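You operate a simulated robot arm through the tools that you are given. There is no shell and no other tool.

You are at the controls of a simulated two-armed robot. One attempt, no reset.

## Task
The orange gantry slips: tension its belt into the green band, then jog it to WORK.
Fine: drive off for the tensioning, on again after.

It is judged by the outcome, as a careful person would: the job done as asked, and still so three seconds after it is handed in. It fails if anything else is knocked over, pushed out of place, dropped, spilled or broken.

## Robot
Two 7-joint arms with fingered hands on one trunk that stands fixed in place. Base frame: the origin is at the foot of the trunk, x ahead of it, y to its left, z up. Readings come in m, degrees, newtons and seconds.
The left shoulder is at [0.07, 0.162, 1.296], the right one opposite. With the tool pointing down near the work surface each hand reaches from about 0.34 to 0.82 m from the base axis, measured 20 degrees to its own side. Payload 4 kg a hand.
The TCP of each hand is the grasp point between the finger pads, 0.026 m short of the fingertips. In the tool frame z runs along the fingers and y along their closing line. The gripper opens to 0.132 m. The gripper's body begins 0.073 m behind the TCP. The gripper is a hand of 4 fingers: y runs from the thumb to the fingers, the wrist lies at [0, 0, -0.224] in the tool frame, and closing takes about 1.5 s.
Orientation is that of the tool frame in the base frame, as a unit quaternion [x, y, z, w]. With the fingers straight down and closing along the base's y, the tool's x points along the base's -x, its y along +y and its z along -z.

## Interface
- The arms move only by the tool servo_tool. It takes "left_series", "right_series" or both (then of equal length, played together; a hand with none holds still); each is text: rows parted by semicolons, each of 6 numbers parted by spaces: the shift along the tool's x, y, z in units of 25 mm (1.0 is 25 mm), then the turn, a rotation vector about the tool's x, y, z in units of 6 degrees (1.0 is 6 degrees). In form: dx dy dz ax ay az; .... A call has 1 to 20 rows; each row shifts and turns the commanded pose from where the row before left it, along the tool's axes as they then stand. "left_gripper" and "right_gripper" are, for a hand that has rows, the gripper command, from -1 (shut) to 1 (fully open), values between in proportion, set as the call begins (left out, the last holds). A call with a number of a shift or a turn outside -1 to 1 is refused whole. Each row takes 0.2 s and may step no farther than 0.05 m and 8.6 degrees from the row before; otherwise, or with a gripper value out of range, the whole call is refused. A pose out of reach is approached as far as the arm can. The call stops where the force on the tool passes 40 N (or 10 N more than at its start, if that is more) or the arm is blocked; 0.2 s more then pass. Each finger travels about 0.045 m/s and halts on what it meets, pressing with about 30 N; the grip force reading is that of the motor and also rises with nothing between the fingers. The clock runs only during rows and for 0.2 s after the last one: add rows that do not move to give the fingers time. It gives the time, the measured TCP pose, the force on the tool (base axes), the opening and the grip force at its end, in the units of the frame above (readings bear some noise), with the torque about the TCP (base axes, N m) and any sound that the robot's microphone picked up.
- Cameras (640 x 400 px; columns grow to the right, rows downward): "scene" is now at [0.1045, -0.0492, 1.4987]; the picture's right is [-0.67, -0.75, 0.00], its down [-0.59, 0.53, -0.61] and it looks along [0.45, -0.40, -0.79] (base axes); focal length 214 px, centre (320, 200). "left" rides on the left gripper at [-0.073, 0.006, -0.094] in its tool frame; the picture's right is [-0.08, -1.00, 0.00], its down [0.79, -0.06, -0.62] and it looks along [0.61, -0.05, 0.79] (tool axes); focal length 230 px, centre (320, 200). "right" rides on the right gripper at [0.073, 0.006, -0.094] in its tool frame; the picture's right is [-0.08, 1.00, 0.00], its down [-0.78, -0.06, -0.62] and it looks along [-0.61, -0.05, 0.79] (tool axes); focal length 230 px, centre (320, 200). There is no depth. A picture from a camera that has moved, and an enlarged one, comes with that camera's place and axes in the base frame and with its lens.
- capture(camera): a new picture of that camera. The clock stands still meanwhile.
- lift_body(by): slides the trunk up (or, below 0, down) by that many m; the arms and the scene camera ride with it, the base frame stays. It gives what a move gives, with no picture.
- set_fingers(finger1, finger2, finger3, thumb_bend, hand): sets how far each is bent, from 0 (flat) to 1 (curled in); at 0.3 the hand is open as for a grip, at 0.7 the pads meet at the TCP. One left out holds its place. A second passes; each finger stops where it meets its share of the squeeze, and holds until it gets a number again. A gripper value or a shape takes the hand back. It gives what a move gives, with no picture; readings hold the bend of each and the force on the fingers (four entries, about 0 where the hand has none), thumb and palm.
- hand_shape(shape, hand): the hand has 4 fingers and takes this shape, open, in about a second: jaw (thumb against the fingers, like two jaws); tri (thumb and two fingers); tip (a fingertip pinch); poke (one finger out to press); point (the index stretched); flat (the hand flat); cup (the hand cupped); fist (a fist). The gripper value then closes the fingers along that shape, each until it touches; the sizes above hold for jaw. It gives what a move gives, with no picture.
- turn_head(pan, tilt): turns the head with the scene camera to pan (to the left, within 86 degrees either way) and tilt (down, from -29 to 69), counted from straight ahead of the robot. It gives what a move gives.
- enlarge(camera, box): a new picture of the part [left, top, right, bottom] of that camera's present view, enlarged. The clock stands still meanwhile.
- close_job(): hands the job in; it is judged then, once.

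Nothing tells you positions but the pictures and the camera data. Unless the task says otherwise, let go and move clear before handing in.

The tools are called after ">>>" as name(argument=value, ...) on one line, values as JSON. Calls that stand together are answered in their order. servo_tool: Moves the arms, as the interface text tells. Its arguments: {"type":"object","properties":{"left_series":{"type":"string"},"left_gripper":{"type":"number"},"right_series":{"type":"string"},"right_gripper":{"type":"number"}},"required":[]} The other tools are called the same way: lift_body (by) slides the trunk up or down; hand_shape (shape, hand) gives the hand a shape; set_fingers (finger1, finger2, finger3, thumb_bend, hand) moves the fingers one by one; turn_head (pan, tilt) turns the head that bears the scene camera; capture (camera) takes a picture; enlarge (camera, box) takes an enlarged picture of a part of a camera's view; close_job () hands the job in.

At the start:

```text
time: 0.0
left_position: [0.4273, 0.5191, 1.297]
left_ee_rot: [0.0, 1.0, 0.0, 0.001]
left_contact_force: [-0.5, 0.2, -0.2]
left_torque: [0.01, 0.0, -0.02]
left_gripper_width: 0.1316
left_gripper_force: 0.0
left_shape: jaw
left_bend: [0.3, 0.3, 0.3, 0.3]
left_finger forces: [0.1, 0.0, 0.0, 0.1, 0.0, 0.0]
right_position: [0.4098, 0.0022, 1.3486]
right_ee_rot: [0.0, 1.0, 0.0, 0.0]
right_contact_force: [-0.6, 0.3, -0.2]
right_torque: [0.0, 0.03, -0.03]
right_gripper_width: 0.1317
right_gripper_force: 0.1
right_shape: jaw
right_bend: [0.3, 0.3, 0.3, 0.3]
right_finger forces: [0.0, 0.0, 0.0, 0.0, 0.0, 0.0]
trunk travel left (down, up): [-0.775, 0.165]
head pan, tilt: [-41.7, 52.6]
```

scene: 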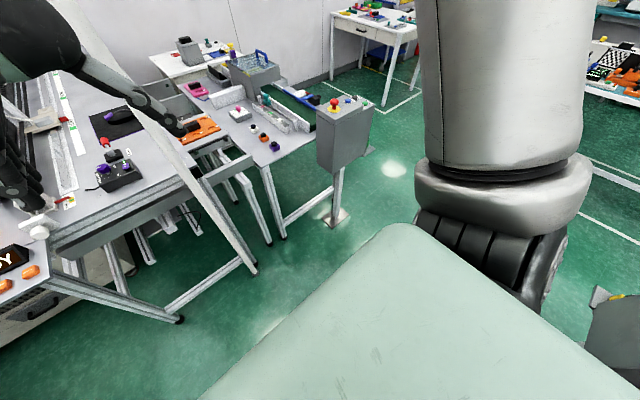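
right: 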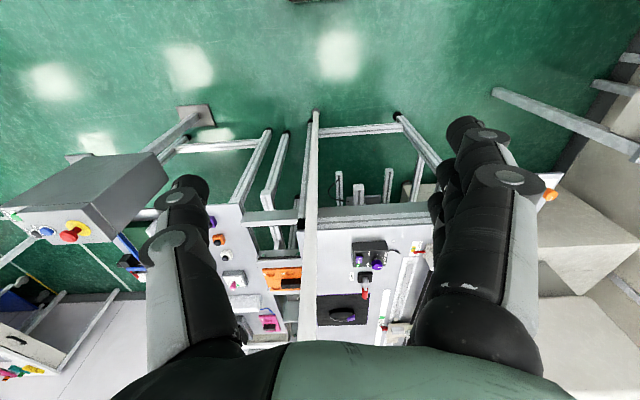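
left: 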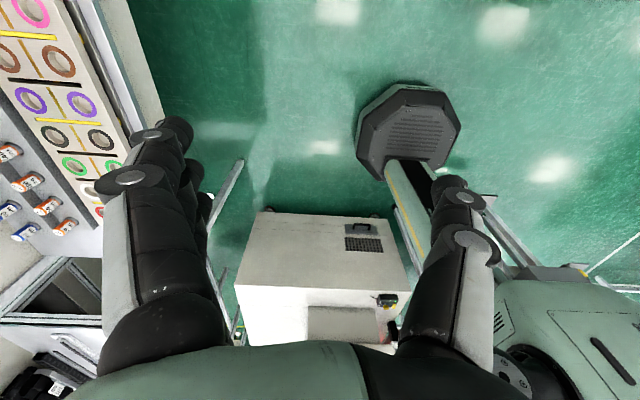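

I see a workbench ahead with gantry-like rails at the left of the scene picture, partly hidden by the arms. I'll turn the head to look at it straight on first.

>>> turn_head(pan=0, tilt=50)

```text
time: 1.1
left_position: [0.4267, 0.5193, 1.2964]
left_ee_rot: [0.0, 1.0, 0.001, 0.0]
left_contact_force: [0.2, 0.5, 0.2]
left_torque: [-0.02, 0.01, 0.0]
left_gripper_width: 0.1318
left_gripper_force: 0.0
left_shape: jaw
left_bend: [0.3, 0.3, 0.3, 0.3]
left_finger forces: [0.0, 0.1, 0.0, 0.0, 0.1, 0.0]
right_position: [0.409, 0.0027, 1.3492]
right_ee_rot: [0.0, 1.0, 0.0, 0.0]
right_contact_force: [0.2, 0.8, 0.7]
right_torque: [-0.02, 0.02, 0.0]
right_gripper_width: 0.1317
right_gripper_force: 0.0
right_shape: jaw
right_bend: [0.3, 0.3, 0.3, 0.3]
right_finger forces: [0.0, 0.0, 0.0, 0.0, 0.0, 0.0]
trunk travel left (down, up): [-0.775, 0.165]
head pan, tilt: [0.0, 50.0]
```

I have turned the head straight ahead; now I look at the bench.

>>> capture(camera="scene")

>>> enlarge(camera="scene", box=[160, 60, 480, 260])

```text
taken
camera scene: at [0.1259, 0.0004, 1.5021], right [0.0, -1.0, 0.0], down [-0.77, 0.0, -0.64], along [0.64, 0.0, -0.77], focal length 214 px, centre (320, 200)
```

scene: 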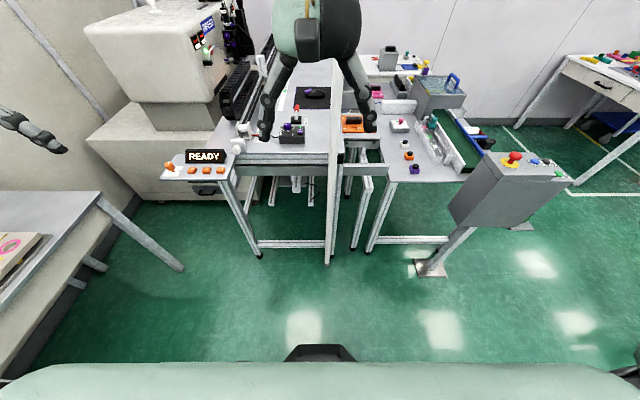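

```text
2.00 times, centred on (320, 160) of scene
camera zoom: at [0.1259, 0.0004, 1.5021], right [0.0, -1.0, 0.0], down [-0.77, 0.0, -0.64], along [0.64, 0.0, -0.77], focal length 429 px, centre (320, 280)
```

zoom: 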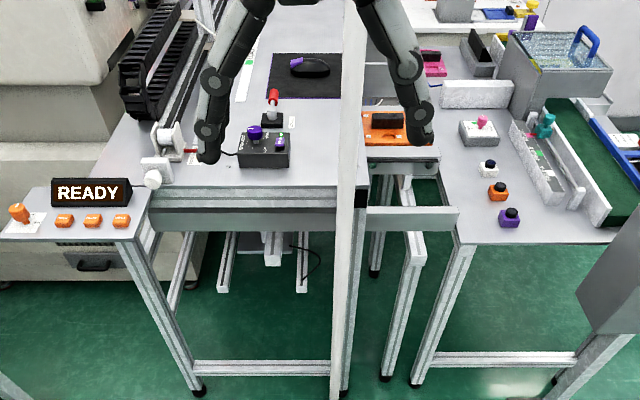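

The right arm hides part of the bench; the panel with READY display and orange knob/buttons is to the left, and a black pendant box with purple knobs is on the bench. I'll move the right hand out of view to the right at its present height.

>>> servo_tool(right_series="0 -1 0 0 0 0; 0 -1 0 0 0 0; 0 -1 0 0 0 0; 0 -1 0 0 0 0; 0 -1 0 0 0 0; 0 -1 0 0 0 0; 0 -1 0 0 0 0; 0 -1 0 0 0 0; 0 -1 0 0 0 0; 0 -1 0 0 0 0; 0 -1 0 0 0 0; 0 -1 0 0 0 0; 0 -1 0 0 0 0; 0 -1 0 0 0 0; 0 -1 0 0 0 0; 0 -1 0 0 0 0")

>>> capture(camera="scene")

>>> enlarge(camera="scene", box=[220, 40, 380, 140])

>>> enlarge(camera="scene", box=[140, 100, 300, 200])

>>> enlarge(camera="scene", box=[360, 40, 520, 180])

```text
time: 4.5
left_position: [0.4269, 0.5182, 1.2983]
left_ee_rot: [0.0, 1.0, -0.001, 0.0]
left_contact_force: [0.8, -0.1, 0.5]
left_torque: [0.0, -0.01, -0.01]
left_gripper_width: 0.1317
left_gripper_force: 0.1
left_shape: jaw
left_bend: [0.3, 0.3, 0.3, 0.3]
left_finger forces: [0.1, 0.0, 0.0, 0.0, 0.0, 0.0]
right_position: [0.4431, -0.3367, 1.296]
right_ee_rot: [0.0, 1.0, 0.0, 0.001]
right_contact_force: [-0.9, -0.7, 0.6]
right_torque: [0.04, 0.04, 0.0]
right_gripper_width: 0.1319
right_gripper_force: 0.1
right_shape: jaw
right_bend: [0.3, 0.3, 0.3, 0.3]
right_finger forces: [0.0, 0.0, 0.1, 0.0, 0.1, 0.1]
right hand out of reach, approached as far as the arm can: row 11, 12, 13, 14, 15, 16
trunk travel left (down, up): [-0.775, 0.165]
head pan, tilt: [0.0, 50.0]
```

```text
taken
camera scene: at [0.1263, -0.0003, 1.5021], right [0.0, -1.0, 0.0], down [-0.77, 0.0, -0.64], along [0.64, 0.0, -0.77], focal length 214 px, centre (320, 200)
```

scene: 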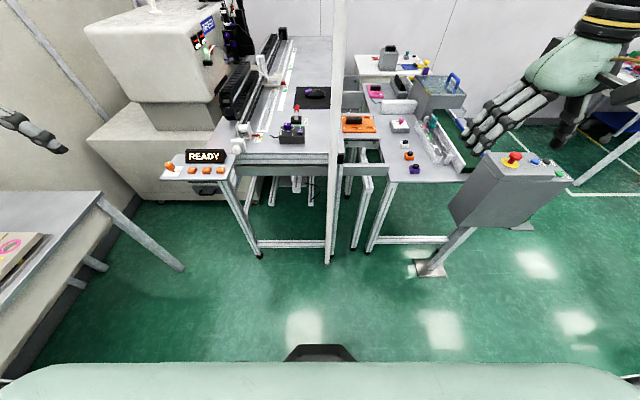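

```text
4.00 times, centred on (300, 90) of scene
camera zoom: at [0.1263, -0.0003, 1.5021], right [0.0, -1.0, 0.0], down [-0.77, 0.0, -0.64], along [0.64, 0.0, -0.77], focal length 858 px, centre (400, 640)
```

zoom: 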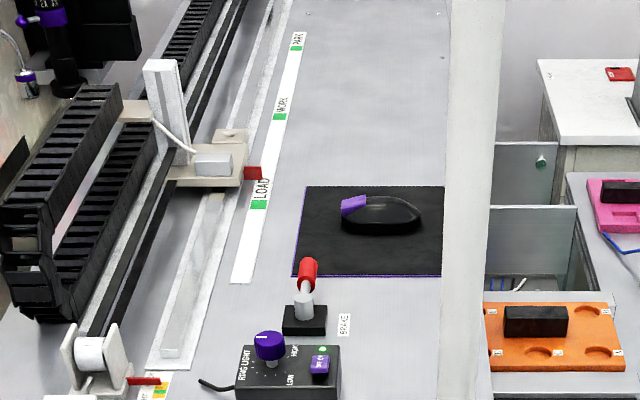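

```text
4.00 times, centred on (220, 150) of scene
camera zoom: at [0.1263, -0.0003, 1.5021], right [0.0, -1.0, 0.0], down [-0.77, 0.0, -0.64], along [0.64, 0.0, -0.77], focal length 858 px, centre (720, 400)
```

zoom: 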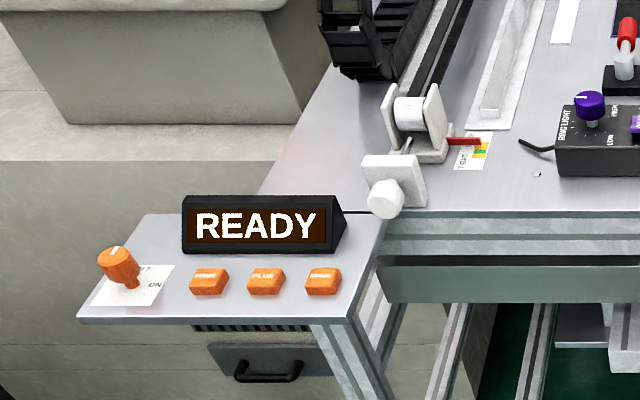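

```text
2.86 times, centred on (440, 110) of scene
camera zoom: at [0.1263, -0.0003, 1.5021], right [0.0, -1.0, 0.0], down [-0.77, 0.0, -0.64], along [0.64, 0.0, -0.77], focal length 613 px, centre (-23, 457)
```

zoom: 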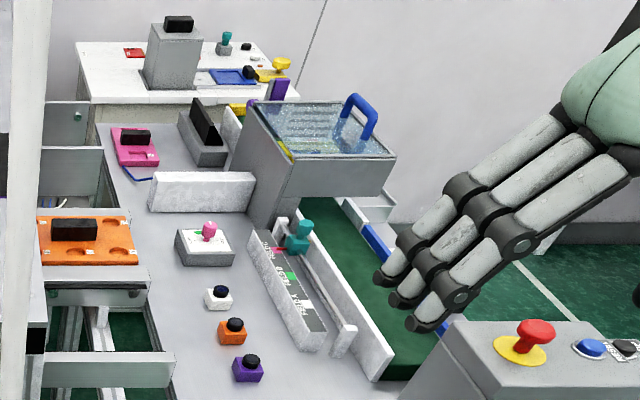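

The orange panel carries a two-position orange switch (OFF/ON), three orange buttons (HOME/PLUS/MINUS, to be read) and a READY display; at the near end of the belt rail is a white knob with a red pointer over a small coloured scale. I'll lower the trunk to get a second viewpoint for triangulation; nothing lies under the hands there.

>>> lift_body(by=-0.2)

>>> capture(camera="scene")

>>> enlarge(camera="scene", box=[120, 60, 280, 160])

>>> enlarge(camera="scene", box=[220, 0, 380, 100])

>>> capture(camera="right")

>>> capture(camera="left")

```text
time: 6.7
left_position: [0.4274, 0.5194, 1.0966]
left_ee_rot: [0.0, 1.0, 0.0, 0.0]
left_contact_force: [-0.4, 0.3, -0.3]
left_torque: [-0.03, 0.01, 0.02]
left_gripper_width: 0.132
left_gripper_force: 0.0
left_shape: jaw
left_bend: [0.3, 0.3, 0.3, 0.3]
left_finger forces: [0.0, 0.1, 0.1, 0.0, 0.0, 0.0]
right_position: [0.4409, -0.3375, 1.0956]
right_ee_rot: [-0.001, 1.0, 0.001, 0.002]
right_contact_force: [0.5, -0.1, -1.1]
right_torque: [-0.01, 0.0, 0.0]
right_gripper_width: 0.1317
right_gripper_force: 0.1
right_shape: jaw
right_bend: [0.3, 0.3, 0.3, 0.3]
right_finger forces: [0.0, 0.1, 0.0, 0.0, 0.1, 0.0]
trunk travel left (down, up): [-0.575, 0.365]
head pan, tilt: [0.0, 50.0]
```

```text
taken
camera scene: at [0.1258, 0.0004, 1.3022], right [0.0, -1.0, 0.0], down [-0.77, 0.0, -0.64], along [0.64, 0.0, -0.77], focal length 214 px, centre (320, 200)
```

scene: 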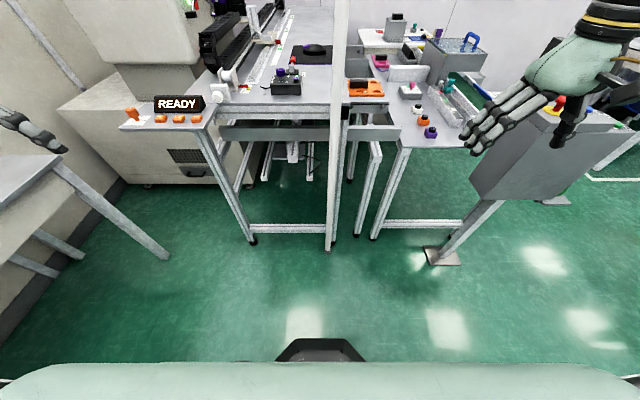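

```text
4.00 times, centred on (200, 110) of scene
camera zoom: at [0.1258, 0.0004, 1.3022], right [0.0, -1.0, 0.0], down [-0.77, 0.0, -0.64], along [0.64, 0.0, -0.77], focal length 858 px, centre (800, 560)
```

zoom: 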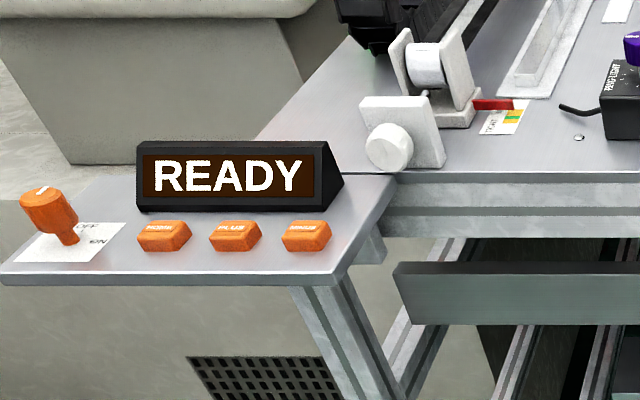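

```text
4.00 times, centred on (300, 50) of scene
camera zoom: at [0.1258, 0.0004, 1.3022], right [0.0, -1.0, 0.0], down [-0.77, 0.0, -0.64], along [0.64, 0.0, -0.77], focal length 858 px, centre (400, 800)
```

zoom: 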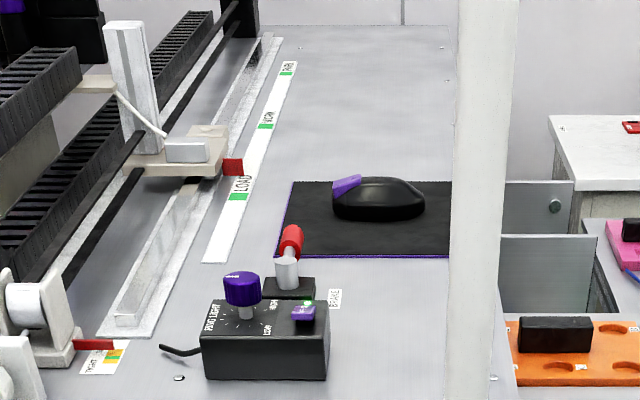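

```text
taken
camera right: at [0.3699, -0.3323, 1.1903], right [0.08, 1.0, 0.0], down [0.78, -0.06, 0.62], along [0.62, -0.05, -0.79], focal length 230 px, centre (320, 200)
```

right: 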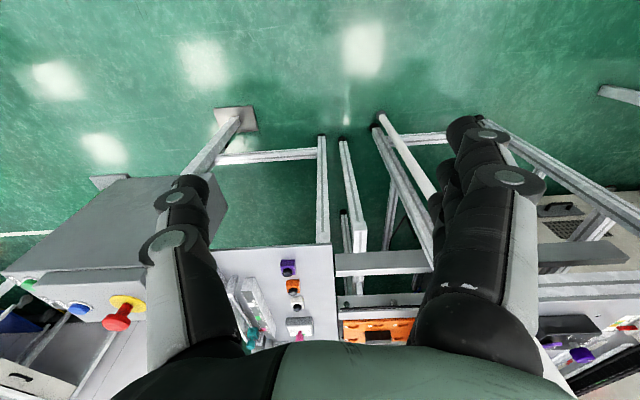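

```text
taken
camera left: at [0.5, 0.5245, 1.191], right [0.08, -1.0, 0.0], down [-0.79, -0.06, 0.62], along [-0.61, -0.05, -0.79], focal length 230 px, centre (320, 200)
```

left: 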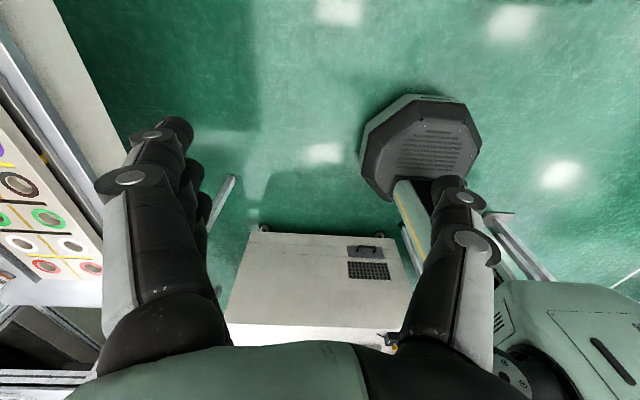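

By triangulating the two views I place the panel top at z≈0.97, the orange switch at about (0.71, 0.54), the buttons at x≈0.70, y≈0.46/0.41/0.36, and the white tension knob (axis along x) at about (0.80, 0.32, 0.995). I'll turn the left hand to point forward so its camera can look at these closely.

>>> servo_tool(left_series="0 0 0 0 -1 0; 0 0 0 0 -1 0; 0 0 0 0 -1 0; 0 0 0 0 -1 0; 0 0 0 0 -1 0; 0 0 0 0 -1 0; 0 0 0 0 -1 0; 0 0 0 0 -1 0; 0 0 0 0 -1 0; 0 0 0 0 -1 0; 0 0 0 0 -1 0; 0 0 0 0 -1 0; 0 0 0 0 -1 0; 0 0 0 0 -1 0; 0 0 0 0 -1 0")

>>> capture(camera="left")

>>> capture(camera="scene")

```text
time: 9.9
left_position: [0.4277, 0.5185, 1.0968]
left_ee_rot: [0.0, 0.715, 0.001, 0.699]
left_contact_force: [-0.4, -0.3, -1.1]
left_torque: [-0.01, -0.07, 0.05]
left_gripper_width: 0.1317
left_gripper_force: 0.1
left_shape: jaw
left_bend: [0.3, 0.3, 0.3, 0.3]
left_finger forces: [0.0, 0.0, 0.1, 0.0, 0.0, 0.0]
right_position: [0.4438, -0.3383, 1.0957]
right_ee_rot: [-0.001, 1.0, 0.0, 0.001]
right_contact_force: [-0.2, -0.5, -0.2]
right_torque: [0.02, 0.0, 0.04]
right_gripper_width: 0.1317
right_gripper_force: 0.0
right_shape: jaw
right_bend: [0.3, 0.3, 0.3, 0.3]
right_finger forces: [0.0, 0.0, 0.0, 0.0, 0.0, 0.0]
trunk travel left (down, up): [-0.575, 0.365]
head pan, tilt: [0.0, 50.0]
```

```text
taken
camera left: at [0.3362, 0.5229, 1.1732], right [0.0, -1.0, 0.07], down [-0.63, -0.06, -0.77], along [0.77, -0.04, -0.63], focal length 230 px, centre (320, 200)
```

left: 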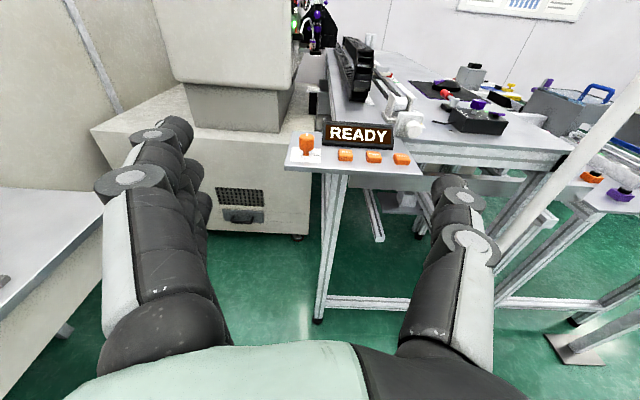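

```text
taken
camera scene: at [0.1267, -0.0017, 1.302], right [0.0, -1.0, 0.0], down [-0.77, 0.0, -0.64], along [0.64, 0.0, -0.77], focal length 214 px, centre (320, 200)
```

scene: 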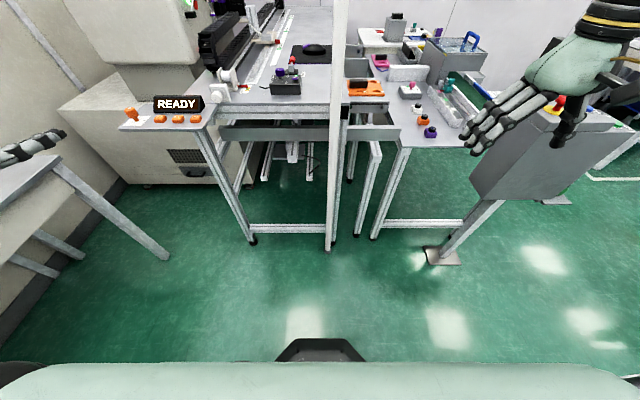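

The left hand now points forward and its camera shows the panel upright. I'll enlarge the panel, knob and scale.

>>> enlarge(camera="left", box=[280, 110, 440, 190])

>>> enlarge(camera="left", box=[340, 40, 500, 150])

>>> enlarge(camera="left", box=[280, 120, 340, 170])

>>> enlarge(camera="left", box=[390, 100, 440, 140])

```text
4.00 times, centred on (360, 150) of left
camera zoom: at [0.3362, 0.5229, 1.1732], right [0.0, -1.0, 0.07], down [-0.63, -0.06, -0.77], along [0.77, -0.04, -0.63], focal length 920 px, centre (160, 400)
```

zoom: 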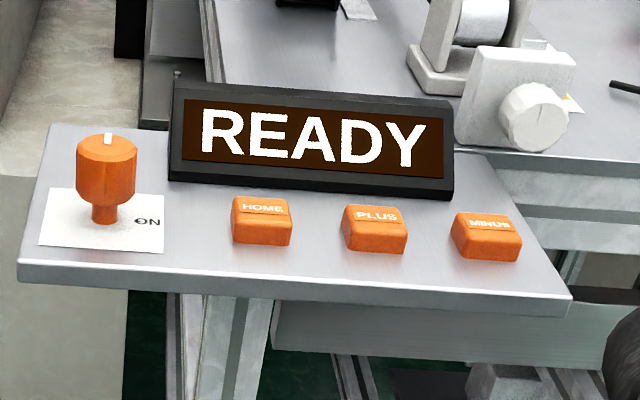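

```text
3.64 times, centred on (420, 95) of left
camera zoom: at [0.3362, 0.5229, 1.1732], right [0.0, -1.0, 0.07], down [-0.63, -0.06, -0.77], along [0.77, -0.04, -0.63], focal length 837 px, centre (-44, 582)
```

zoom: 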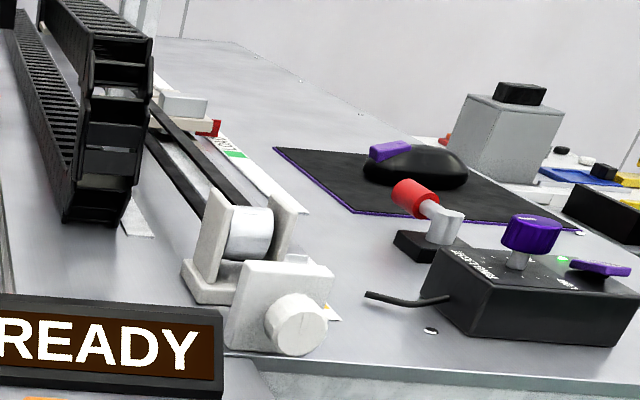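

```text
8.00 times, centred on (310, 145) of left
camera zoom: at [0.3362, 0.5229, 1.1732], right [0.0, -1.0, 0.07], down [-0.63, -0.06, -0.77], along [0.77, -0.04, -0.63], focal length 1841 px, centre (400, 640)
```

zoom: 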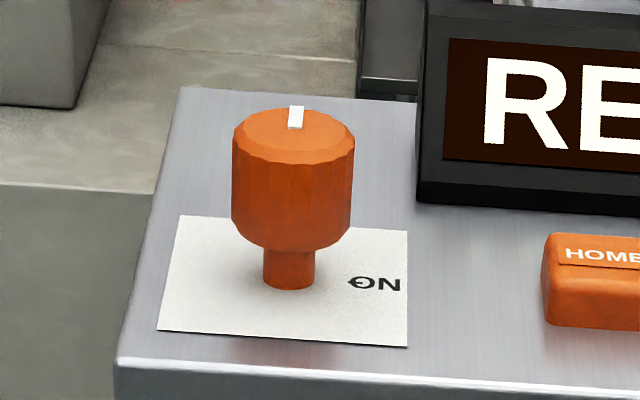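

```text
10.00 times, centred on (415, 120) of left
camera zoom: at [0.3362, 0.5229, 1.1732], right [0.0, -1.0, 0.07], down [-0.63, -0.06, -0.77], along [0.77, -0.04, -0.63], focal length 2301 px, centre (-630, 1000)
```

zoom: 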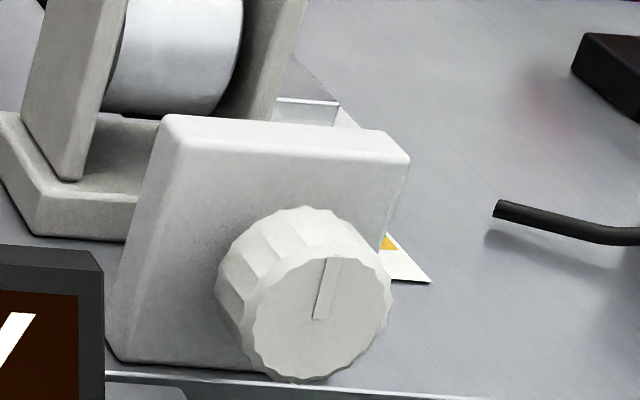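

The switch is a rotary knob with a white index line; "ON" is printed to its right and "OFF" seemingly on the far side, so I must read it exactly. I'll raise the left hand and tilt it downward to look from above.

>>> servo_tool(left_series="-1 0 1 0 0 0; -1 0 1 0 0 0; -1 0 1 0 0 0; -1 0 1 0 0 0; 0 0 0 0 1 0; 0 0 0 0 1 0; 0 0 0 0 1 0; 0 0 0 0 1 0; 0 0 0 0 1 0")

>>> capture(camera="left")

```text
time: 11.9
left_position: [0.5276, 0.5181, 1.1964]
left_ee_rot: [-0.001, 0.867, 0.0, 0.499]
left_contact_force: [-0.1, 0.1, 0.6]
left_torque: [-0.03, 0.03, 0.04]
left_gripper_width: 0.1318
left_gripper_force: 0.0
left_shape: jaw
left_bend: [0.3, 0.3, 0.3, 0.3]
left_finger forces: [0.0, 0.0, 0.0, 0.1, 0.0, 0.1]
right_position: [0.4432, -0.3374, 1.0957]
right_ee_rot: [0.0, 1.0, 0.001, 0.001]
right_contact_force: [0.4, -0.9, 0.2]
right_torque: [0.01, 0.02, -0.02]
right_gripper_width: 0.1319
right_gripper_force: 0.0
right_shape: jaw
right_bend: [0.3, 0.3, 0.3, 0.3]
right_finger forces: [0.0, 0.0, 0.1, 0.0, 0.0, 0.0]
trunk travel left (down, up): [-0.575, 0.365]
head pan, tilt: [0.0, 50.0]
```

```text
taken
camera left: at [0.4834, 0.5238, 1.3071], right [0.04, -1.0, 0.07], down [-0.93, -0.06, -0.37], along [0.37, -0.05, -0.93], focal length 230 px, centre (320, 200)
```

left: 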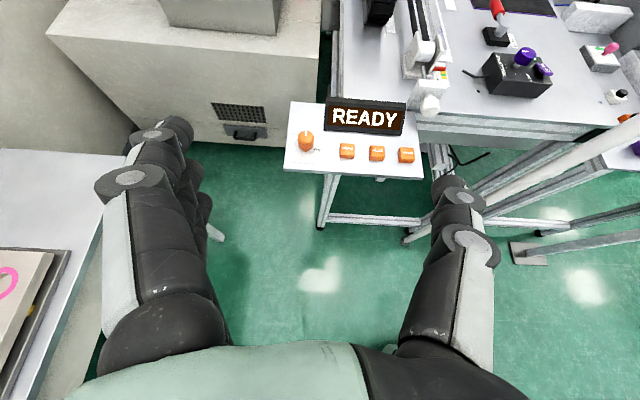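

I now see the panel from above. I'll enlarge the switch and the tension scale.

>>> enlarge(camera="left", box=[284, 110, 348, 170])

>>> enlarge(camera="left", box=[390, 40, 470, 120])

>>> enlarge(camera="left", box=[280, 90, 440, 190])

>>> enlarge(camera="left", box=[450, 0, 580, 110])

```text
6.67 times, centred on (316, 140) of left
camera zoom: at [0.4834, 0.5238, 1.3071], right [0.04, -1.0, 0.07], down [-0.93, -0.06, -0.37], along [0.37, -0.05, -0.93], focal length 1534 px, centre (347, 600)
```

zoom: 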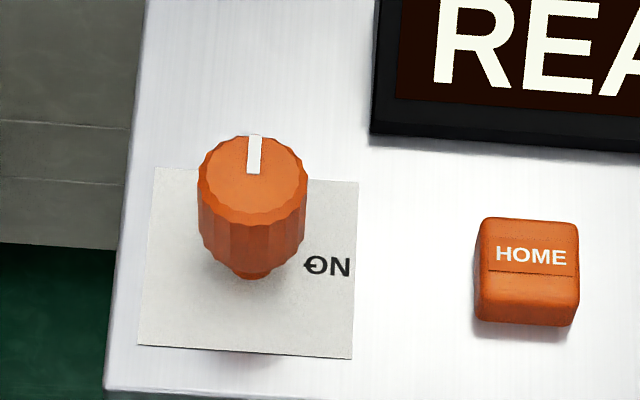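

```text
5.00 times, centred on (430, 80) of left
camera zoom: at [0.4834, 0.5238, 1.3071], right [0.04, -1.0, 0.07], down [-0.93, -0.06, -0.37], along [0.37, -0.05, -0.93], focal length 1150 px, centre (-230, 800)
```

zoom: 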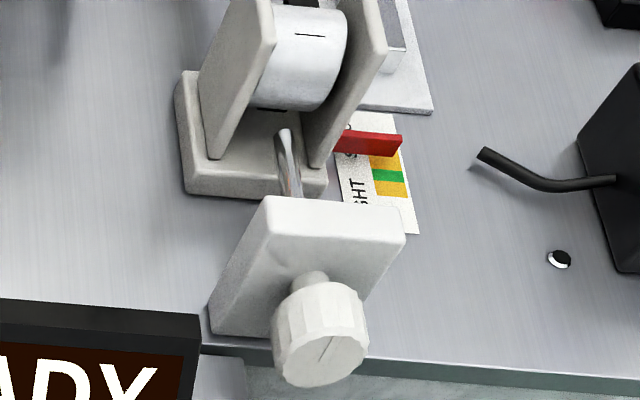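

```text
4.00 times, centred on (360, 140) of left
camera zoom: at [0.4834, 0.5238, 1.3071], right [0.04, -1.0, 0.07], down [-0.93, -0.06, -0.37], along [0.37, -0.05, -0.93], focal length 920 px, centre (160, 440)
```

zoom: 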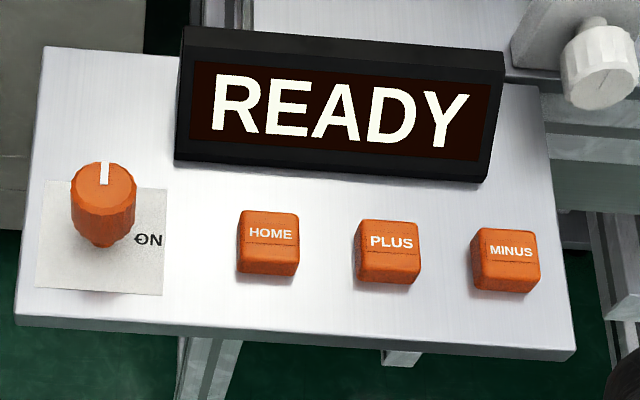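

```text
3.64 times, centred on (515, 55) of left
camera zoom: at [0.4834, 0.5238, 1.3071], right [0.04, -1.0, 0.07], down [-0.93, -0.06, -0.37], along [0.37, -0.05, -0.93], focal length 837 px, centre (-389, 727)
```

zoom: 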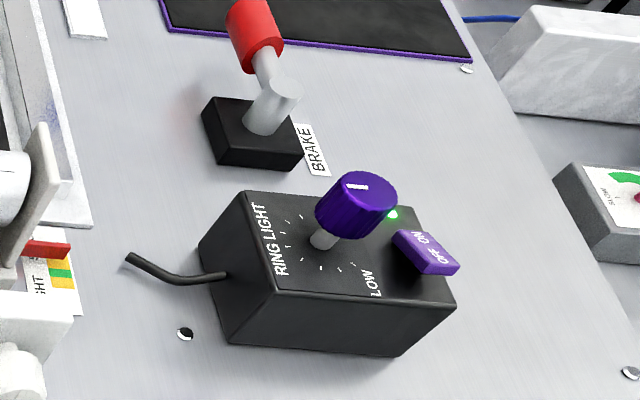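

The index line points away from me (toward +x), while "ON" is on the right, so the drive may already be at OFF although the display says READY. I'll look at the label with the scene camera, enlarged.

>>> enlarge(camera="scene", box=[118, 98, 158, 130])

>>> enlarge(camera="scene", box=[200, 60, 280, 110])

```text
12.50 times, centred on (138, 114) of scene
camera zoom: at [0.1266, -0.0002, 1.302], right [0.0, -1.0, 0.0], down [-0.77, 0.0, -0.64], along [0.64, 0.0, -0.77], focal length 2681 px, centre (2595, 1275)
```

zoom: 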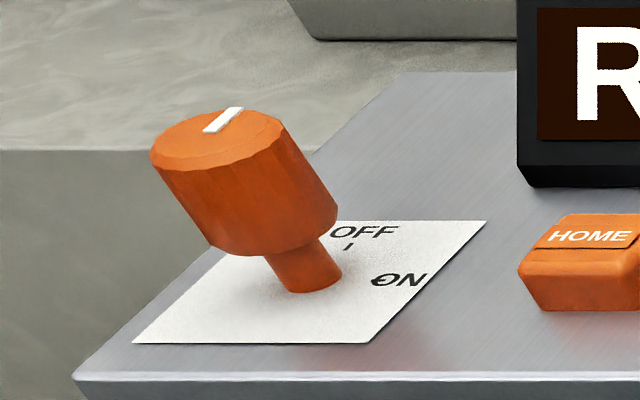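

```text
8.00 times, centred on (240, 85) of scene
camera zoom: at [0.1266, -0.0002, 1.302], right [0.0, -1.0, 0.0], down [-0.77, 0.0, -0.64], along [0.64, 0.0, -0.77], focal length 1716 px, centre (960, 1120)
```

zoom: 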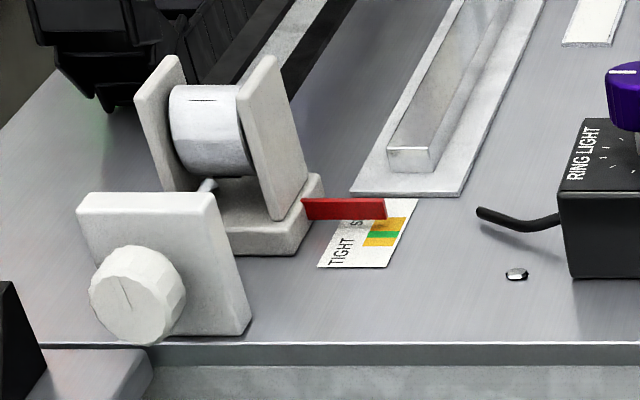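

The label reads OFF toward +x and ON toward –y; the index line points to OFF, yet the display says READY, so I'll want to confirm that state. The red tension pointer sits at the slack side, the green band lies about 1–2 cm toward the robot. First I check how my left hand's fingers are laid out by turning the head.

>>> turn_head(pan=45, tilt=35)

>>> capture(camera="scene")

```text
time: 13.0
left_position: [0.5278, 0.518, 1.1963]
left_ee_rot: [0.0, 0.866, 0.0, 0.501]
left_contact_force: [0.1, -0.4, 0.1]
left_torque: [0.0, 0.0, 0.01]
left_gripper_width: 0.1318
left_gripper_force: 0.0
left_shape: jaw
left_bend: [0.3, 0.3, 0.3, 0.3]
left_finger forces: [0.0, 0.1, 0.0, 0.0, 0.0, 0.0]
right_position: [0.4433, -0.3367, 1.0966]
right_ee_rot: [-0.001, 1.0, -0.001, 0.002]
right_contact_force: [0.2, -0.3, -0.7]
right_torque: [0.01, 0.0, -0.01]
right_gripper_width: 0.132
right_gripper_force: 0.0
right_shape: jaw
right_bend: [0.3, 0.3, 0.3, 0.3]
right_finger forces: [0.1, 0.1, 0.0, 0.0, 0.0, 0.1]
trunk travel left (down, up): [-0.575, 0.365]
head pan, tilt: [45.0, 35.0]
```

```text
taken
camera scene: at [0.1112, 0.0626, 1.3238], right [0.71, -0.71, 0.0], down [-0.41, -0.41, -0.82], along [0.58, 0.58, -0.57], focal length 214 px, centre (320, 200)
```

scene: 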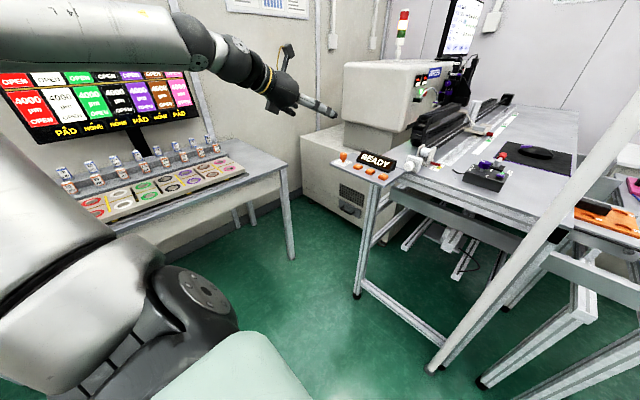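

This view shows the left arm, panel and gantry well. I'll enlarge the hand to learn the finger layout.

>>> enlarge(camera="scene", box=[210, 40, 350, 130])

>>> enlarge(camera="scene", box=[320, 130, 460, 220])

>>> enlarge(camera="scene", box=[340, 0, 520, 100])

```text
4.44 times, centred on (280, 85) of scene
camera zoom: at [0.1112, 0.0626, 1.3238], right [0.71, -0.71, 0.0], down [-0.41, -0.41, -0.82], along [0.58, 0.58, -0.57], focal length 953 px, centre (498, 711)
```

zoom: 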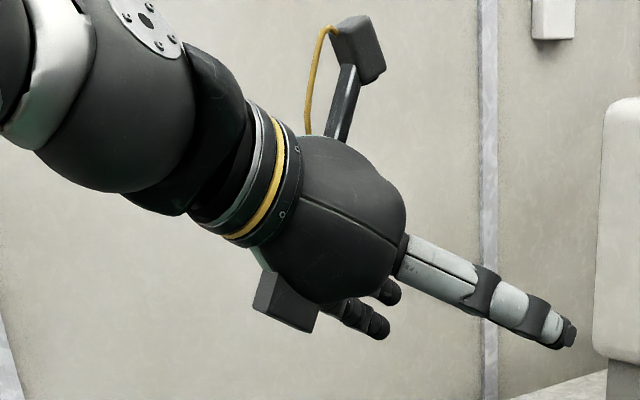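

```text
4.44 times, centred on (390, 175) of scene
camera zoom: at [0.1112, 0.0626, 1.3238], right [0.71, -0.71, 0.0], down [-0.41, -0.41, -0.82], along [0.58, 0.58, -0.57], focal length 953 px, centre (9, 311)
```

zoom: 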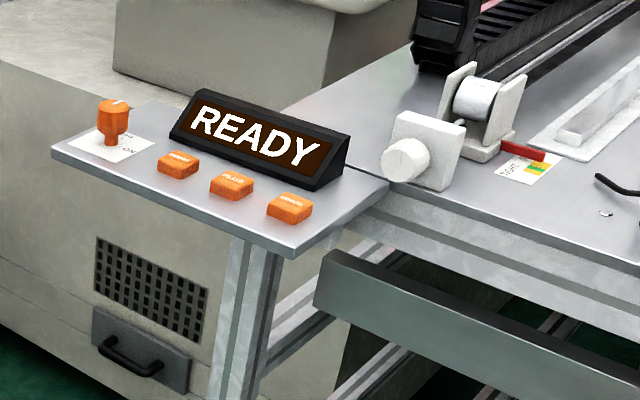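

```text
3.56 times, centred on (430, 50) of scene
camera zoom: at [0.1112, 0.0626, 1.3238], right [0.71, -0.71, 0.0], down [-0.41, -0.41, -0.82], along [0.58, 0.58, -0.57], focal length 763 px, centre (-71, 733)
```

zoom: 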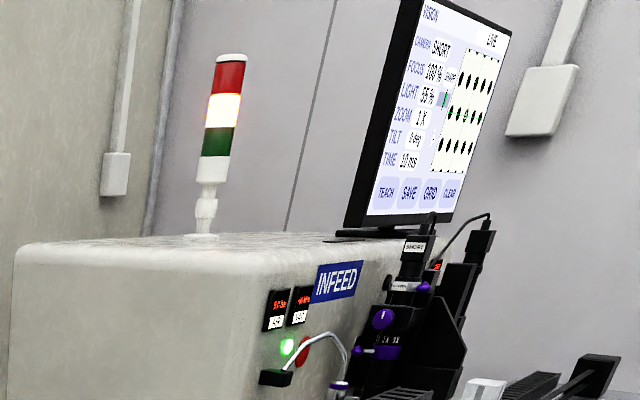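

The thumb is on the –y side with the three other fingers opposite. I'll raise the trunk a little, set the hand to 30° off vertical and yaw it left so that I can later turn the switch clockwise with room to spare, staying well above the panel.

>>> lift_body(by=0.06)

>>> servo_tool(left_series="0 0 0 0 1 0; 0 0 0 0 1 0; 0 0 0 0 1 0; 0 0 0 0 1 0; 0 0 0 0 1 0; 0 0 0 -0.5 0 -0.866; 0 0 0 -0.5 0 -0.866; 0 0 0 -0.5 0 -0.866; 0 0 0 -0.5 0 -0.866; 0 0 0 -0.5 0 -0.866; 0 0 0 -0.5 0 -0.866; 0 0 0 -0.5 0 -0.866; 0 0 0 -0.5 0 -0.866; 0 0 0 -0.5 0 -0.866; 0 0 0 -0.5 0 -0.866; 0 0 0 -0.5 0 -0.866", left_gripper=0.0)

>>> capture(camera="left")

>>> capture(camera="scene")

```text
time: 14.0
left_position: [0.5275, 0.5188, 1.2556]
left_ee_rot: [0.0, 0.866, 0.0, 0.5]
left_contact_force: [0.9, 0.4, 0.3]
left_torque: [0.0, 0.02, 0.02]
left_gripper_width: 0.1318
left_gripper_force: 0.0
left_shape: jaw
left_bend: [0.3, 0.3, 0.3, 0.3]
left_finger forces: [0.1, 0.0, 0.0, 0.0, 0.1, 0.0]
right_position: [0.4419, -0.3367, 1.1564]
right_ee_rot: [0.0, 1.0, -0.001, 0.002]
right_contact_force: [0.0, 1.0, 0.0]
right_torque: [-0.02, -0.02, -0.03]
right_gripper_width: 0.1321
right_gripper_force: 0.0
right_shape: jaw
right_bend: [0.3, 0.3, 0.3, 0.3]
right_finger forces: [0.0, 0.0, 0.1, 0.0, 0.0, 0.1]
trunk travel left (down, up): [-0.635, 0.305]
head pan, tilt: [45.0, 35.0]
```

```text
time: 17.4
left_position: [0.5165, 0.5353, 1.2251]
left_ee_rot: [-0.527, 0.809, 0.14, 0.219]
left_contact_force: [-0.4, 0.1, -0.5]
left_torque: [-0.01, 0.01, 0.01]
left_gripper_width: 0.0668
left_gripper_force: 0.0
left_shape: jaw
left_bend: [0.73, 0.73, 0.73, 0.7]
left_finger forces: [0.1, 0.0, 0.0, 0.0, 0.0, 0.0]
left hand out of reach, approached as far as the arm can: row 15, 16
right_position: [0.4426, -0.335, 1.1572]
right_ee_rot: [0.0, 1.0, 0.001, 0.002]
right_contact_force: [0.9, 0.2, -0.5]
right_torque: [0.02, -0.01, 0.03]
right_gripper_width: 0.1318
right_gripper_force: 0.1
right_shape: jaw
right_bend: [0.3, 0.3, 0.3, 0.3]
right_finger forces: [0.0, 0.1, 0.1, 0.0, 0.0, 0.0]
trunk travel left (down, up): [-0.635, 0.305]
head pan, tilt: [45.0, 35.0]
```

```text
taken
camera left: at [0.5163, 0.553, 1.3415], right [0.94, -0.35, 0.05], down [-0.35, -0.93, 0.14], along [-0.01, -0.15, -0.99], focal length 230 px, centre (320, 200)
```

left: 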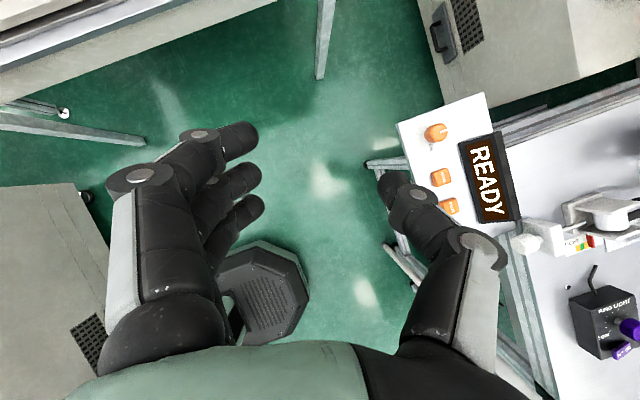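

```text
taken
camera scene: at [0.1118, 0.0631, 1.3838], right [0.71, -0.71, 0.0], down [-0.41, -0.41, -0.82], along [0.58, 0.58, -0.57], focal length 214 px, centre (320, 200)
```

scene: 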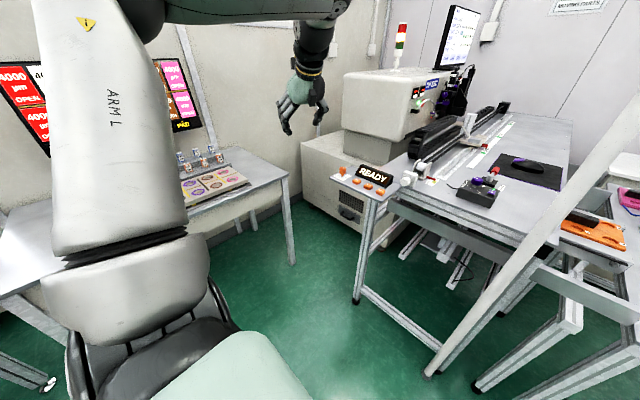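

The yaw of 66° was reached; only the height was limiting. I'll now move forward and down to a point about 13 cm above the switch, then look.

>>> servo_tool(left_series="-0.115 -0.81 0.76 0 0 0; -0.115 -0.81 0.76 0 0 0; -0.115 -0.81 0.76 0 0 0; -0.115 -0.81 0.76 0 0 0; -0.115 -0.81 0.76 0 0 0; -0.115 -0.81 0.76 0 0 0; -0.115 -0.81 0.76 0 0 0; -0.115 -0.81 0.76 0 0 0")

>>> capture(camera="left")

>>> capture(camera="scene")

```text
time: 19.2
left_position: [0.6669, 0.5647, 1.1014]
left_ee_rot: [-0.527, 0.81, 0.141, 0.215]
left_contact_force: [0.5, 0.1, -0.9]
left_torque: [-0.01, -0.01, 0.01]
left_gripper_width: 0.0665
left_gripper_force: 0.0
left_shape: jaw
left_bend: [0.73, 0.73, 0.73, 0.7]
left_finger forces: [0.1, 0.0, 0.1, 0.0, 0.0, 0.0]
left hand out of reach, approached as far as the arm can: row 6, 7, 8
right_position: [0.4431, -0.3361, 1.1564]
right_ee_rot: [0.0, 1.0, 0.0, 0.002]
right_contact_force: [0.3, -0.6, 0.5]
right_torque: [0.03, 0.0, -0.02]
right_gripper_width: 0.1316
right_gripper_force: 0.1
right_shape: jaw
right_bend: [0.3, 0.3, 0.3, 0.3]
right_finger forces: [0.0, 0.1, 0.0, 0.0, 0.0, 0.1]
trunk travel left (down, up): [-0.635, 0.305]
head pan, tilt: [45.0, 35.0]
```

```text
taken
camera left: at [0.6676, 0.5817, 1.2177], right [0.94, -0.34, 0.04], down [-0.35, -0.93, 0.14], along [-0.01, -0.15, -0.99], focal length 230 px, centre (320, 200)
```

left: 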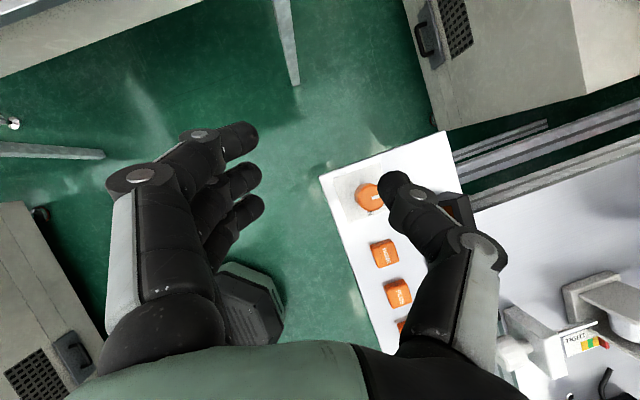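

```text
taken
camera scene: at [0.1116, 0.0632, 1.3838], right [0.71, -0.71, 0.0], down [-0.41, -0.41, -0.82], along [0.58, 0.58, -0.57], focal length 214 px, centre (320, 200)
```

scene: 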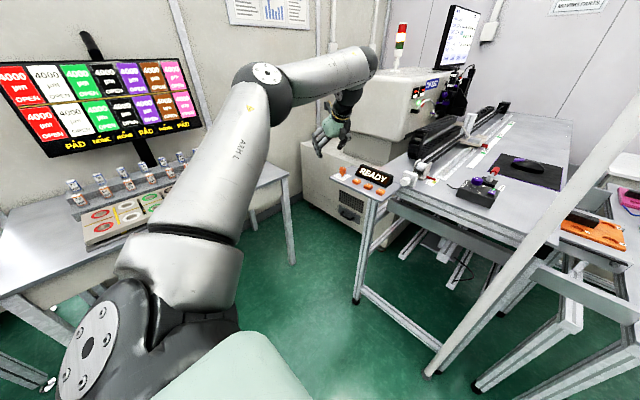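

The arm could not quite get there at that yaw. I'll reduce the yaw to about 30° (in line with the shoulder) and see whether the point above the switch is reached.

>>> servo_tool(left_series="0 0 0 0.5 0 0.866; 0 0 0 0.5 0 0.866; 0 0 0 0.5 0 0.866; 0 0 0 0.5 0 0.866; 0 0 0 0.5 0 0.866; 0 0 0 0.5 0 0.866")

>>> capture(camera="left")

```text
time: 20.6
left_position: [0.6645, 0.5629, 1.1011]
left_ee_rot: [-0.248, 0.933, 0.067, 0.25]
left_contact_force: [0.5, -0.4, -0.4]
left_torque: [0.01, 0.02, 0.0]
left_gripper_width: 0.0667
left_gripper_force: 0.1
left_shape: jaw
left_bend: [0.73, 0.73, 0.73, 0.7]
left_finger forces: [0.1, 0.0, 0.0, 0.0, 0.0, 0.1]
right_position: [0.4423, -0.3362, 1.1568]
right_ee_rot: [0.0, 1.0, 0.0, 0.002]
right_contact_force: [0.3, 0.0, 0.8]
right_torque: [-0.01, -0.02, 0.01]
right_gripper_width: 0.1319
right_gripper_force: 0.1
right_shape: jaw
right_bend: [0.3, 0.3, 0.3, 0.3]
right_finger forces: [0.1, 0.0, 0.1, 0.0, 0.0, 0.1]
trunk travel left (down, up): [-0.635, 0.305]
head pan, tilt: [45.0, 35.0]
```

```text
taken
camera left: at [0.6765, 0.5762, 1.218], right [0.56, -0.83, 0.04], down [-0.83, -0.55, 0.14], along [-0.1, -0.11, -0.99], focal length 230 px, centre (320, 200)
```

left: 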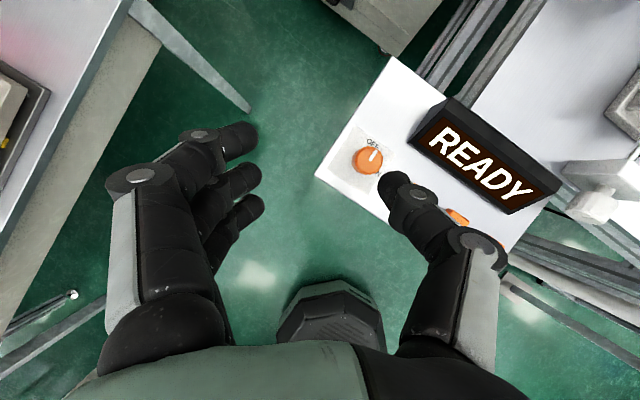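

The commanded pose restarts from where the arm really is, good. From here the switch's label is visible from above; I'll enlarge it.

>>> enlarge(camera="left", box=[335, 120, 415, 190])

```text
5.71 times, centred on (375, 155) of left
camera zoom: at [0.6765, 0.5762, 1.218], right [0.56, -0.83, 0.04], down [-0.83, -0.55, 0.14], along [-0.1, -0.11, -0.99], focal length 1315 px, centre (6, 457)
```

zoom: 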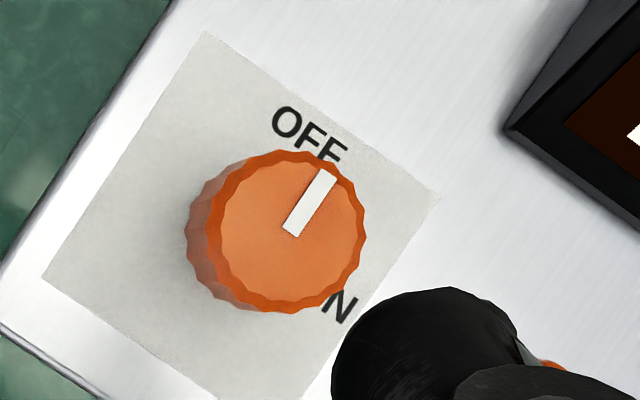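

The index clearly points to OFF, so the drive switch is off for the tensioning. Next I bring the left hand over toward the tension knob: heading straight ahead, pitched 30° below horizontal, well above the panel.

>>> servo_tool(left_series="0 0 0 0.5 0 0.866; 0 0 0 0.5 0 0.866; 0 0 0 0.5 0 0.866; 0 0 0 0.5 0 0.866; 0 0 0 0.5 0 0.866; 0 0 0 0 -1 0; 0 0 0 0 -1 0; 0 0 0 0 -1 0; 0 0 0 0 -1 0; 0 0 0 0 -1 0; 0 -0.9 0 0 0 0; 0 -0.9 0 0 0 0; 0 -0.9 0 0 0 0; 0 -0.9 0 0 0 0; 0 -0.9 0 0 0 0; 0 -0.9 0 0 0 0; 0 -0.9 0 0 0 0; 0 -0.9 0 0 0 0; 0 -0.9 0 0 0 0; 0 -0.9 0 0 0 0", left_gripper=1.0)

>>> hand_shape(shape="tip", hand="left")

>>> capture(camera="left")

>>> capture(camera="scene")

```text
time: 24.8
left_position: [0.6669, 0.337, 1.1]
left_ee_rot: [0.0, 0.866, 0.0, 0.5]
left_contact_force: [-0.1, -0.1, 0.5]
left_torque: [-0.01, 0.0, 0.03]
left_gripper_width: 0.1318
left_gripper_force: 0.0
left_shape: jaw
left_bend: [0.3, 0.3, 0.3, 0.3]
left_finger forces: [0.0, 0.1, 0.0, 0.0, 0.0, 0.1]
right_position: [0.4428, -0.337, 1.1561]
right_ee_rot: [-0.001, 1.0, 0.001, 0.002]
right_contact_force: [0.1, 0.1, 0.2]
right_torque: [0.03, 0.02, 0.0]
right_gripper_width: 0.1317
right_gripper_force: 0.1
right_shape: jaw
right_bend: [0.3, 0.3, 0.3, 0.3]
right_finger forces: [0.0, 0.1, 0.0, 0.1, 0.0, 0.0]
trunk travel left (down, up): [-0.635, 0.305]
head pan, tilt: [45.0, 35.0]
```

```text
time: 25.7
left_position: [0.6649, 0.3388, 1.1003]
left_ee_rot: [0.0, 0.866, 0.0, 0.5]
left_contact_force: [-0.6, -0.3, -0.2]
left_torque: [0.01, 0.01, 0.01]
left_gripper_width: 0.1318
left_gripper_force: 0.1
left_shape: tip
left_bend: [0.0, 0.3, 0.0, 0.3]
left_finger forces: [0.2, 0.0, 0.1, 0.1, 0.0, 0.1]
right_position: [0.442, -0.3359, 1.1563]
right_ee_rot: [0.0, 1.0, 0.0, 0.002]
right_contact_force: [-0.2, 0.2, 1.1]
right_torque: [-0.02, 0.01, 0.03]
right_gripper_width: 0.1318
right_gripper_force: 0.0
right_shape: jaw
right_bend: [0.3, 0.3, 0.3, 0.3]
right_finger forces: [0.1, 0.0, 0.1, 0.1, 0.1, 0.0]
trunk travel left (down, up): [-0.635, 0.305]
head pan, tilt: [45.0, 35.0]
```

```text
taken
camera left: at [0.6212, 0.344, 1.2107], right [0.04, -1.0, 0.07], down [-0.93, -0.06, -0.37], along [0.37, -0.05, -0.93], focal length 230 px, centre (320, 200)
```

left: 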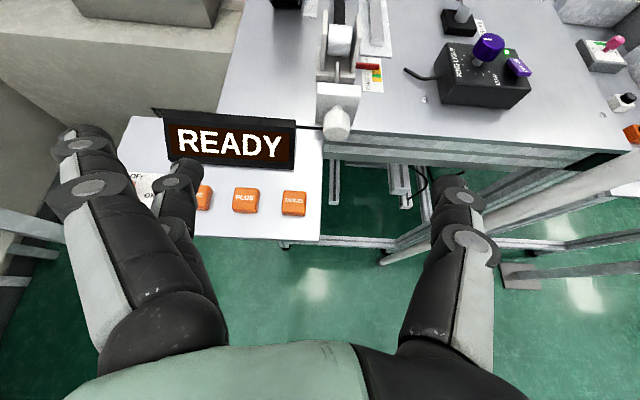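

```text
taken
camera scene: at [0.1112, 0.0627, 1.3838], right [0.71, -0.71, 0.0], down [-0.41, -0.41, -0.82], along [0.58, 0.58, -0.57], focal length 214 px, centre (320, 200)
```

scene: 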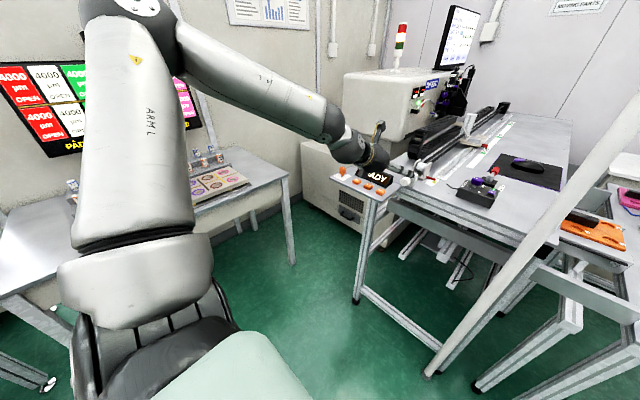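

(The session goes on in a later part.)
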